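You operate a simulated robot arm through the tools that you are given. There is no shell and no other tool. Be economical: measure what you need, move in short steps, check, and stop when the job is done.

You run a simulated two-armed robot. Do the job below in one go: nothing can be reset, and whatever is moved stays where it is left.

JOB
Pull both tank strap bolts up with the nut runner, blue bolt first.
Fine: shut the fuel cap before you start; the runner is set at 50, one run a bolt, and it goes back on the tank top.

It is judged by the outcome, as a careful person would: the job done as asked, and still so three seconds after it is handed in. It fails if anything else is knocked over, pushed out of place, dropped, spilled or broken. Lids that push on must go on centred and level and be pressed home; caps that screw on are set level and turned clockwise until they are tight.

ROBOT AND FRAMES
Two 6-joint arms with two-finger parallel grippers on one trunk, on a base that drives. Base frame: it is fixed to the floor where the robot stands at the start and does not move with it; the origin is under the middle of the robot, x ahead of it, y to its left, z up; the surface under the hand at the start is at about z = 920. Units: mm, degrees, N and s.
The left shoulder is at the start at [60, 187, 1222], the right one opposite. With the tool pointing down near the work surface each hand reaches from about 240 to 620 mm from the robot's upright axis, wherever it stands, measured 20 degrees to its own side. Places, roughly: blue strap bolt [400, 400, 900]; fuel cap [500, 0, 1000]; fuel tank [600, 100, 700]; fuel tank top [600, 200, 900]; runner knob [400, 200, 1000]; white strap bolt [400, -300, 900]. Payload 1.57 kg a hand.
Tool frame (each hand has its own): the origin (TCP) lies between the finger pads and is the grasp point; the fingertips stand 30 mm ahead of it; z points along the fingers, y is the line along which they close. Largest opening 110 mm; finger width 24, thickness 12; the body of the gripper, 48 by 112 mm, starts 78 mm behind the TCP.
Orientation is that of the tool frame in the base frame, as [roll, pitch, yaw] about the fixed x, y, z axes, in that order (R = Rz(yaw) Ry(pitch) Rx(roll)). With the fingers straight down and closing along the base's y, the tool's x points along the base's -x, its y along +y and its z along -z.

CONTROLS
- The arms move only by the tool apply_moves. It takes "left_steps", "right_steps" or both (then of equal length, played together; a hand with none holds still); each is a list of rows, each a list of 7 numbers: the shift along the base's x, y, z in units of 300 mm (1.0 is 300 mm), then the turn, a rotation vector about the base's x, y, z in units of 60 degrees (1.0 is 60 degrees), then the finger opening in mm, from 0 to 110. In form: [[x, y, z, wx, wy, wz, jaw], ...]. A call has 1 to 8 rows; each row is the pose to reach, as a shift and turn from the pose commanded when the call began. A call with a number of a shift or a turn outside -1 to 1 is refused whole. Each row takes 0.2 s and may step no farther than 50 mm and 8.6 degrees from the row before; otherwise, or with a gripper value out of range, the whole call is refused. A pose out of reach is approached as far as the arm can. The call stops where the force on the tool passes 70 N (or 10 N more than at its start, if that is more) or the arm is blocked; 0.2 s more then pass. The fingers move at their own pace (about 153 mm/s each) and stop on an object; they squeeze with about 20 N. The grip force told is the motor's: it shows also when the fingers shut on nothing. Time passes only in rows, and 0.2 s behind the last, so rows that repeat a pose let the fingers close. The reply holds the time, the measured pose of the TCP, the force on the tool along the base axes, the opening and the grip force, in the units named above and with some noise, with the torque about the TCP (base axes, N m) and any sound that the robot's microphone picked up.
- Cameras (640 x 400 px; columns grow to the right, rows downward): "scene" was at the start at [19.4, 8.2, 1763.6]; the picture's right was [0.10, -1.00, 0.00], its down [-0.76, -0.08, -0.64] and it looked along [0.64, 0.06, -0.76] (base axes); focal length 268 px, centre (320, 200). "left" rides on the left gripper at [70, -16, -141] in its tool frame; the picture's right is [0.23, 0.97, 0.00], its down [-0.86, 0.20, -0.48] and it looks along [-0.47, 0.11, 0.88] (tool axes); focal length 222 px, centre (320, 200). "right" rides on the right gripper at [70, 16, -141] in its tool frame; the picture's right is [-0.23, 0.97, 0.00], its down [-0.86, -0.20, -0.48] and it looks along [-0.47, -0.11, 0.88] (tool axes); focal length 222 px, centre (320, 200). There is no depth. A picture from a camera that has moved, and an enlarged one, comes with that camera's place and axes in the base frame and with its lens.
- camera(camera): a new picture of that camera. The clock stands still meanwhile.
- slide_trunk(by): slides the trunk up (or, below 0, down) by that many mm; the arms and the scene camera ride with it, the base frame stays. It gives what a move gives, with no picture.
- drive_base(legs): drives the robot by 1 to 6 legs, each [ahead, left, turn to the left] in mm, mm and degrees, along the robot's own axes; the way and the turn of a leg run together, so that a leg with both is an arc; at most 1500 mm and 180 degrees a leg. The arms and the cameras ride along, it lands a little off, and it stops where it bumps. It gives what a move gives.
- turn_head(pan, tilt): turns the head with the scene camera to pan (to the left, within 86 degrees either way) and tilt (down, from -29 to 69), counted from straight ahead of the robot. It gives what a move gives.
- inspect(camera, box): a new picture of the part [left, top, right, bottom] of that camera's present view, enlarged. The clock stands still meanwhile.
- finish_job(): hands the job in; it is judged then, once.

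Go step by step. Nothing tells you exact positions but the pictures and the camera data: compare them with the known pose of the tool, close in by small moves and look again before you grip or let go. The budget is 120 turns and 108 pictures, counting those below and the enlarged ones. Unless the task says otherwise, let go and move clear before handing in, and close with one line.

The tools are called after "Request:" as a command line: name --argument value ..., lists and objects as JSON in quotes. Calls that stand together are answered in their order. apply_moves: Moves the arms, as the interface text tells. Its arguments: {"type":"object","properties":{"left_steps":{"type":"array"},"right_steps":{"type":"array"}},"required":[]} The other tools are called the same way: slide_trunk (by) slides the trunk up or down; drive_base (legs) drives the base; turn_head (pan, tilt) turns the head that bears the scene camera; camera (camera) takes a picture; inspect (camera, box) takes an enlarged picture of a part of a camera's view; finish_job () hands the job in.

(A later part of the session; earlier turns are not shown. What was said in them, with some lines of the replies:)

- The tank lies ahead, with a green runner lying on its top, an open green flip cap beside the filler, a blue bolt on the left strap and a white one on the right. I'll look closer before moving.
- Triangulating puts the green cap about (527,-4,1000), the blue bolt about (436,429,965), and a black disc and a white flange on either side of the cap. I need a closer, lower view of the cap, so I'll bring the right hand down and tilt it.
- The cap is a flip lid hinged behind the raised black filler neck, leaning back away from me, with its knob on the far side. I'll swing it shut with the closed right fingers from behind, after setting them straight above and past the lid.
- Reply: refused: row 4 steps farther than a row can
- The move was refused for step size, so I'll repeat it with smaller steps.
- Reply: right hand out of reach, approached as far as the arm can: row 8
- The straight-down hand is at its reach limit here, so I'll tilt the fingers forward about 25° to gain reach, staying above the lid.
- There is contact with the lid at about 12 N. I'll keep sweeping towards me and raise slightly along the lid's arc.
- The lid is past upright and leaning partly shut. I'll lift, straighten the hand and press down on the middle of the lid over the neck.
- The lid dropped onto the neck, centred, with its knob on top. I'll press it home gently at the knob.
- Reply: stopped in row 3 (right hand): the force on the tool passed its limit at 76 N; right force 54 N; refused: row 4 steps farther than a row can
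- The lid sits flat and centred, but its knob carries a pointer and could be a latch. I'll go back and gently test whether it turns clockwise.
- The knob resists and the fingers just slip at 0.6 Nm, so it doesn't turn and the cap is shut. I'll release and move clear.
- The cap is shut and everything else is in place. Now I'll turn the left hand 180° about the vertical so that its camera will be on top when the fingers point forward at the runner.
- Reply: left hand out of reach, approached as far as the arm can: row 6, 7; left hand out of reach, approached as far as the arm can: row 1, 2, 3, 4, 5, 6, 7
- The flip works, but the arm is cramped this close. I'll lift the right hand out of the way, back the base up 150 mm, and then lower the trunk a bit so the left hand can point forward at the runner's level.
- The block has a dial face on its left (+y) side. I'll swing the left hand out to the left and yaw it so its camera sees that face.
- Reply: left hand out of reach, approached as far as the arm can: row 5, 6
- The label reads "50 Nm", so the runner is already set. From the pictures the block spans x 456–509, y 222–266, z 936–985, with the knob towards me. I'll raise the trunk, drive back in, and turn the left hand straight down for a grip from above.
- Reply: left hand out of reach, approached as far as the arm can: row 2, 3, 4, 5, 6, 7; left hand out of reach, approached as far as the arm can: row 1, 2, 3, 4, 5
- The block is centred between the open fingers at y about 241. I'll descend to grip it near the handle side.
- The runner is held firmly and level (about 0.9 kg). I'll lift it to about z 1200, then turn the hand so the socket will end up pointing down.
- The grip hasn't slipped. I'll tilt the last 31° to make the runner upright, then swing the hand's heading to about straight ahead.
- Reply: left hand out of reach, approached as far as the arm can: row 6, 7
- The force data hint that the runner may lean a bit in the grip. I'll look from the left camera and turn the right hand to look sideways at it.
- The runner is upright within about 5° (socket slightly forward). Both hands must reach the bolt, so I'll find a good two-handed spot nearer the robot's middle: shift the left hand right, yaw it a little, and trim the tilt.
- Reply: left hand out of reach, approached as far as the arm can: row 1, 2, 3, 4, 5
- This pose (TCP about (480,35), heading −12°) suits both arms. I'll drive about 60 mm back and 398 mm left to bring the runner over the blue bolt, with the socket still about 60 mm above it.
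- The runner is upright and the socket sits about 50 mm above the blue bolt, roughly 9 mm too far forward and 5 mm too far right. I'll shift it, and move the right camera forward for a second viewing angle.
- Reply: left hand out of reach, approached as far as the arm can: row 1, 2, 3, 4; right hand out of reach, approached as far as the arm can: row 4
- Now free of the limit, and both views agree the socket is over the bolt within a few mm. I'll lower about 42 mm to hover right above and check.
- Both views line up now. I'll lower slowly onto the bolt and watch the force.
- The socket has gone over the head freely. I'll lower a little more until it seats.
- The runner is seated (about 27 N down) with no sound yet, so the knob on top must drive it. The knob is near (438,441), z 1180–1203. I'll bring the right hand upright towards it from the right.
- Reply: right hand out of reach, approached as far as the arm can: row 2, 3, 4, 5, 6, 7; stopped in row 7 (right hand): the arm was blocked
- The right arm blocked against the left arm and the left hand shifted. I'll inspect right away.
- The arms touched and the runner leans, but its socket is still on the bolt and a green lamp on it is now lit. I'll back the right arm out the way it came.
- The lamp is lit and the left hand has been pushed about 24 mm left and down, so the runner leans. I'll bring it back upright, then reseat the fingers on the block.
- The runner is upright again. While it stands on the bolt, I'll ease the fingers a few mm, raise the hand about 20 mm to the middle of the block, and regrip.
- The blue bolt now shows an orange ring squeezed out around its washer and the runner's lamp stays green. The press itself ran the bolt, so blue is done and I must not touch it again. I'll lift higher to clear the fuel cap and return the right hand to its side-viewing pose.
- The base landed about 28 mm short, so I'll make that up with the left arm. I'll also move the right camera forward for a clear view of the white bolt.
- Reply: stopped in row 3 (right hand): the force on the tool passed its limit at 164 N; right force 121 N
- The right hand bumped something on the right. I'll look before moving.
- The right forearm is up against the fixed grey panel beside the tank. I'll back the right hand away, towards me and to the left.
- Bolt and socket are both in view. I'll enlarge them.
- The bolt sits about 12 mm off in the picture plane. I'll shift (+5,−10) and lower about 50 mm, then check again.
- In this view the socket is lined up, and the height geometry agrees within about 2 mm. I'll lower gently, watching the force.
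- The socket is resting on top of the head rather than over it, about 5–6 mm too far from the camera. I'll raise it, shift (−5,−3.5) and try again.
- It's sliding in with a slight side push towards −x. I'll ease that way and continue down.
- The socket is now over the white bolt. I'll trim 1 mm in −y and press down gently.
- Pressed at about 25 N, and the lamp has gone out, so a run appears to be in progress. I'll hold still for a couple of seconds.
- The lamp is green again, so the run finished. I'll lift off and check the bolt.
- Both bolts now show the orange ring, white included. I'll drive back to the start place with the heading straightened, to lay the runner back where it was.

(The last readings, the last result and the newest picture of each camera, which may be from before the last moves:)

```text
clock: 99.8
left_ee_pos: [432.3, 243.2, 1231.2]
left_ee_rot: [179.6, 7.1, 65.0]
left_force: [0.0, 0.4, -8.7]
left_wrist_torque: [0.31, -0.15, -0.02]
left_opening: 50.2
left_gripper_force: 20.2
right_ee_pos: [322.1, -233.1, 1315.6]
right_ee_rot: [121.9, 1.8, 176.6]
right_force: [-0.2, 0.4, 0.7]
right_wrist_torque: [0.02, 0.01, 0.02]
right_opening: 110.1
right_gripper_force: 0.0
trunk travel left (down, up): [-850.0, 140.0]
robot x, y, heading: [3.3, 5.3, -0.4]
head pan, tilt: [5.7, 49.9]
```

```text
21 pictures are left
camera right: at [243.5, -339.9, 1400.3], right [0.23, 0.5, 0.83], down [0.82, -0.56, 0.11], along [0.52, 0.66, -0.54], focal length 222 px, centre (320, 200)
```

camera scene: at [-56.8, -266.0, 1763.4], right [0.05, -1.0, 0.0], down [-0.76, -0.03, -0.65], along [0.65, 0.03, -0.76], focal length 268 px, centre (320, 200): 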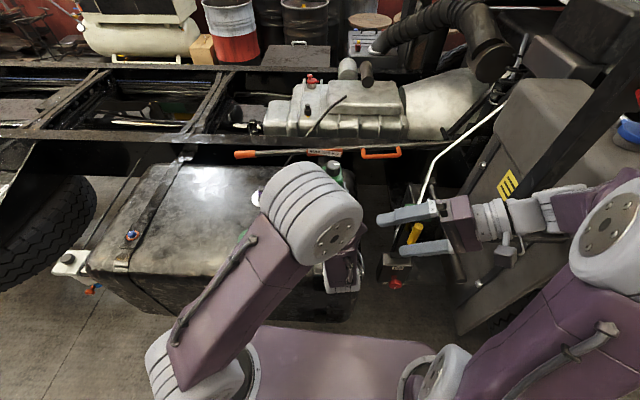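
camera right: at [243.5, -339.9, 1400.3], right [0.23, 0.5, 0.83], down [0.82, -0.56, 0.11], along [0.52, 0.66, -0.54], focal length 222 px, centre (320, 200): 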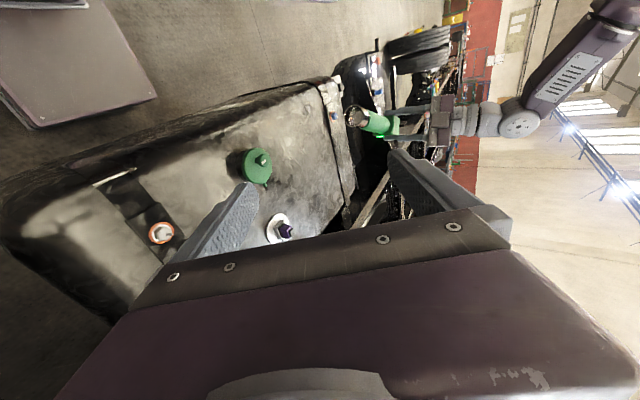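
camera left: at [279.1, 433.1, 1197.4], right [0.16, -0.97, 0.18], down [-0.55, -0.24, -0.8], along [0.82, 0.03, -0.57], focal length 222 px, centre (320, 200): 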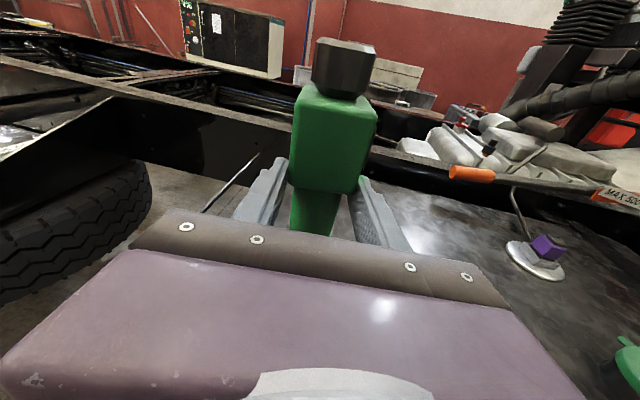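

Request:
apply_moves --left_steps '[[0, 0, 0, 0, 0, 0.14, 20], [0, 0, 0, 0, 0, 0.28, 20], [0, 0, 0, 0, 0, 0.42, 20], [0, 0, 0, 0, 0, 0.56, 20], [0, 0, 0, 0, 0, 0.7, 20], [0, 0, 0, 0, 0, 0.84, 20], [0, 0, 0, 0, 0, 0.97, 20]]'

Request:
apply_moves --left_steps '[[0.03, 0, 0, 0, 0, 0.14, 20], [0.06, 0, 0, 0, 0, 0.28, 20], [0.09, 0, 0, 0, 0, 0.42, 20], [0.12, 0, 0, 0, 0, 0.56, 20], [0.15, 0, 0, 0, 0, 0.7, 20], [0.17, 0, 0, 0, 0, 0.84, 20], [0.18, 0, 0, 0, 0, 0.95, 20]]'

Request:
camera --camera "right"

```text
clock: 101.4
left_ee_pos: [431.3, 243.9, 1231.1]
left_ee_rot: [179.7, 6.9, 123.3]
left_force: [0.0, 0.1, -8.6]
left_wrist_torque: [0.34, 0.22, 0.01]
left_opening: 49.9
left_gripper_force: 20.6
right_ee_pos: [322.7, -233.4, 1313.9]
right_ee_rot: [121.9, 1.6, 176.5]
right_force: [0.0, -0.2, -0.1]
right_wrist_torque: [-0.03, -0.01, 0.02]
right_opening: 110.1
right_gripper_force: 0.0
trunk travel left (down, up): [-850.0, 140.0]
robot x, y, heading: [4.7, 3.8, -0.3]
head pan, tilt: [5.7, 49.9]
```

```text
clock: 103.0
left_ee_pos: [487.2, 245.5, 1231.1]
left_ee_rot: [179.7, 6.8, -179.8]
left_force: [-0.1, -0.5, -8.0]
left_wrist_torque: [-0.04, 0.33, -0.02]
left_opening: 49.8
left_gripper_force: 20.1
right_ee_pos: [321.9, -233.3, 1313.2]
right_ee_rot: [121.9, 1.8, 176.5]
right_force: [-0.4, -0.3, 0.0]
right_wrist_torque: [0.0, 0.0, -0.02]
right_opening: 110.3
right_gripper_force: 0.1
trunk travel left (down, up): [-850.0, 140.0]
robot x, y, heading: [4.9, 4.4, -0.3]
head pan, tilt: [5.7, 49.9]
```

```text
20 pictures are left
camera right: at [243.3, -340.3, 1400.2], right [0.23, 0.5, 0.83], down [0.82, -0.56, 0.11], along [0.52, 0.66, -0.54], focal length 222 px, centre (320, 200)
```

right: 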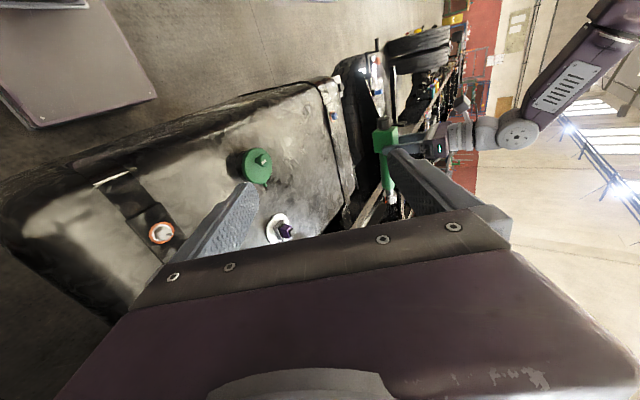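

The runner is horizontal again. I'll lower it towards the tank top in its old place.

Request:
apply_moves --left_steps '[[0.02, 0, -0.15, 0, 0, 0, 20], [0.04, 0, -0.3, 0, 0, 0, 20], [0.05, 0, -0.45, 0, 0, 0, 20], [0.05, 0, -0.6, 0, 0, 0, 20], [0.05, 0, -0.7, 0, 0, 0, 20], [0.05, 0, -0.78, 0, 0, 0, 20]]'

Request:
inspect --camera "right" --box '[260, 80, 400, 180]'

```text
clock: 104.4
left_ee_pos: [502.5, 242.2, 995.0]
left_ee_rot: [179.7, 6.9, -179.9]
left_force: [-0.5, 0.7, -9.2]
left_wrist_torque: [-0.03, 0.33, 0.02]
left_opening: 49.7
left_gripper_force: 20.0
right_ee_pos: [322.3, -234.1, 1313.8]
right_ee_rot: [121.9, 1.7, 176.5]
right_force: [0.3, -0.8, -0.4]
right_wrist_torque: [-0.01, -0.02, -0.01]
right_opening: 110.0
right_gripper_force: 0.1
trunk travel left (down, up): [-850.0, 140.0]
robot x, y, heading: [3.7, 7.6, -0.5]
head pan, tilt: [5.7, 49.9]
```

```text
4.00 times, centred on (330, 130) of right
camera zoom: at [243.6, -340.3, 1400.2], right [0.23, 0.5, 0.83], down [0.82, -0.56, 0.11], along [0.52, 0.66, -0.54], focal length 888 px, centre (280, 480)
```

zoom: 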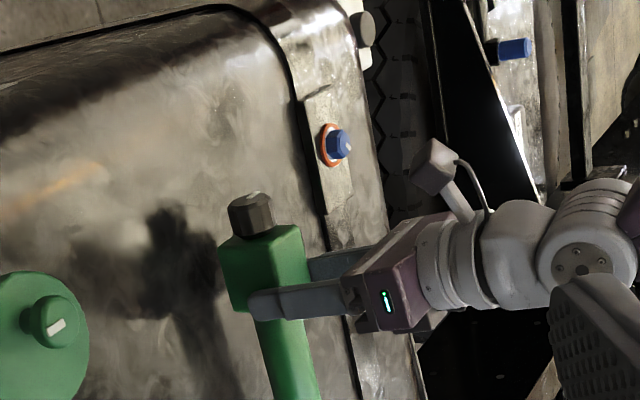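

Request:
apply_moves --left_steps '[[0, 0, -0.015, 0, 0, 0, 20], [0, 0, -0.03, 0, 0, 0, 20], [0, 0, -0.045, 0, 0, 0, 20], [0, 0, -0.055, 0, 0, 0, 20]]'

```text
clock: 105.4
left_ee_pos: [501.4, 243.2, 978.7]
left_ee_rot: [179.7, 6.9, -179.9]
left_force: [0.5, -0.9, -7.4]
left_wrist_torque: [-0.03, 0.35, -0.03]
left_opening: 50.0
left_gripper_force: 19.4
right_ee_pos: [322.4, -234.1, 1314.7]
right_ee_rot: [121.9, 1.7, 176.5]
right_force: [-0.2, 0.1, 0.2]
right_wrist_torque: [-0.01, 0.0, 0.0]
right_opening: 109.9
right_gripper_force: 0.0
trunk travel left (down, up): [-850.0, 140.0]
robot x, y, heading: [3.3, 4.8, -0.6]
head pan, tilt: [5.7, 49.9]
```

Request:
apply_moves --left_steps '[[0, 0, -0.008, 0, 0, 0, 20], [0, 0, -0.016, 0, 0, 0, 20], [0, 0, -0.022, 0, 0, 0, 20]]'

Request:
inspect --camera "right" --box '[260, 80, 400, 200]'

```text
clock: 106.2
left_ee_pos: [500.3, 243.6, 976.8]
left_ee_rot: [179.5, 7.3, -179.9]
left_force: [1.9, 1.1, 18.1]
left_wrist_torque: [-0.75, -0.28, -0.01]
left_opening: 50.0
left_gripper_force: 19.5
right_ee_pos: [319.7, -234.9, 1315.1]
right_ee_rot: [121.9, 1.8, 176.5]
right_force: [0.6, 0.0, 1.6]
right_wrist_torque: [-0.02, -0.02, -0.04]
right_opening: 109.9
right_gripper_force: 0.1
trunk travel left (down, up): [-850.0, 140.0]
robot x, y, heading: [1.6, -0.4, -0.7]
head pan, tilt: [5.7, 49.9]
```

```text
3.33 times, centred on (330, 140) of right
camera zoom: at [239.5, -341.4, 1401.0], right [0.23, 0.5, 0.83], down [0.82, -0.56, 0.11], along [0.53, 0.66, -0.54], focal length 740 px, centre (287, 400)
```

zoom: 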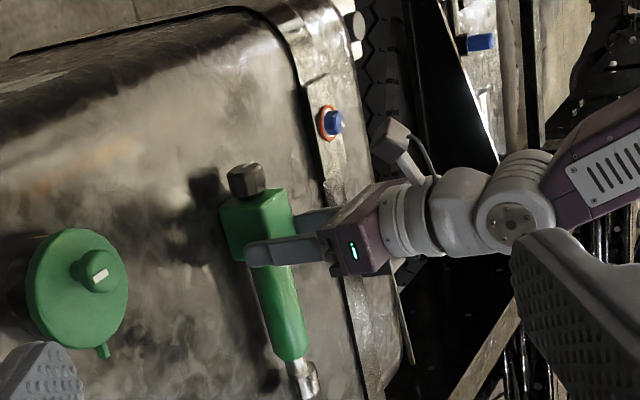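

The runner is down on the tank top. I'll open the fingers gradually and rise clear.

Request:
apply_moves --left_steps '[[0, 0, 0.005, 0, 0, 0, 48], [0, 0, 0.005, 0, 0, 0, 52], [0, 0, 0.005, 0, 0, 0, 60], [0, 0, 0.005, 0, 0, 0, 80], [0, 0, 0.005, 0, 0, 0, 80], [0, 0, 0.08, 0, 0, 0, 90], [0, 0, 0.2, 0, 0, 0, 90], [0, 0, 0.35, 0, 0, 0, 90]]'

Request:
apply_moves --left_steps '[[-0.03, 0, 0.15, 0, -0.05, 0, 100], [-0.06, 0, 0.3, 0, -0.1, 0, 100], [-0.1, 0, 0.45, 0, -0.12, 0, 110], [-0.15, 0, 0.6, 0, -0.12, 0, 110]]'

Request:
camera --camera "left"

Request:
camera --camera "scene"

```text
clock: 108.0
left_ee_pos: [498.7, 242.2, 1080.0]
left_ee_rot: [179.6, 6.9, -179.8]
left_force: [-0.3, -0.1, 0.0]
left_wrist_torque: [0.0, 0.0, -0.01]
left_opening: 90.0
left_gripper_force: 0.0
right_ee_pos: [319.5, -235.8, 1314.4]
right_ee_rot: [122.0, 1.8, 176.5]
right_force: [-0.6, -0.7, 0.0]
right_wrist_torque: [0.01, -0.01, 0.0]
right_opening: 109.8
right_gripper_force: 0.0
trunk travel left (down, up): [-850.0, 140.0]
robot x, y, heading: [5.2, 1.8, -0.3]
head pan, tilt: [5.7, 49.9]
```

```text
clock: 109.0
left_ee_pos: [452.5, 244.3, 1258.4]
left_ee_rot: [179.7, 14.3, -179.9]
left_force: [-0.1, 0.1, -0.1]
left_wrist_torque: [0.01, -0.02, 0.01]
left_opening: 109.9
left_gripper_force: 0.0
right_ee_pos: [318.8, -235.2, 1314.7]
right_ee_rot: [121.9, 1.9, 176.6]
right_force: [1.2, 0.5, -0.2]
right_wrist_torque: [-0.02, 0.0, 0.01]
right_opening: 110.0
right_gripper_force: 0.1
trunk travel left (down, up): [-850.0, 140.0]
robot x, y, heading: [7.4, 1.6, -0.2]
head pan, tilt: [5.7, 49.9]
```

```text
17 pictures are left
camera left: at [350.1, 225.6, 1379.0], right [-0.22, 0.97, -0.05], down [0.71, 0.2, 0.67], along [0.67, 0.12, -0.74], focal length 222 px, centre (320, 200)
```

left: 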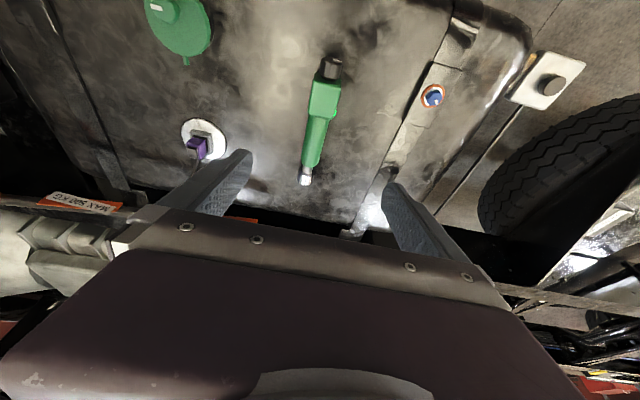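

```text
16 pictures are left
camera scene: at [21.6, 9.4, 1763.5], right [0.09, -1.0, 0.0], down [-0.76, -0.07, -0.65], along [0.64, 0.06, -0.76], focal length 268 px, centre (320, 200)
```

scene: 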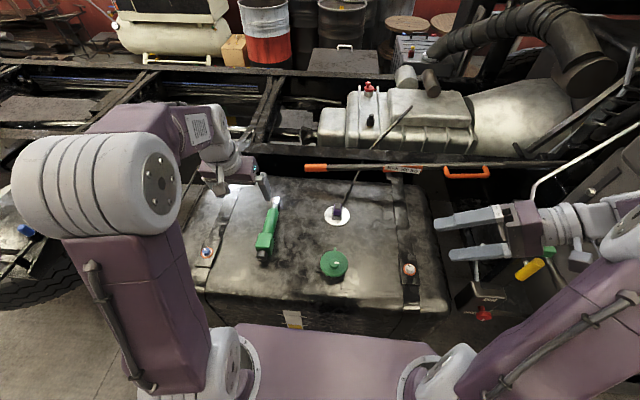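

The cap is shut, both bolts show the orange ring, the runner lies on the tank top, and both hands are clear, so I'm handing in.

Request:
finish_job

```text
The job is handed in.
```

I shut the fuel cap first, ran the blue bolt and then the white one once each at 50 Nm, and laid the runner back on the tank top. Along the way the right arm bumped the fixed grey panel beside the tank at 164 N and shoved the base a few degrees, but I saw no damage. The two arms also touched while the runner was on the blue bolt, leaning it briefly; both bolts show the same orange ring.
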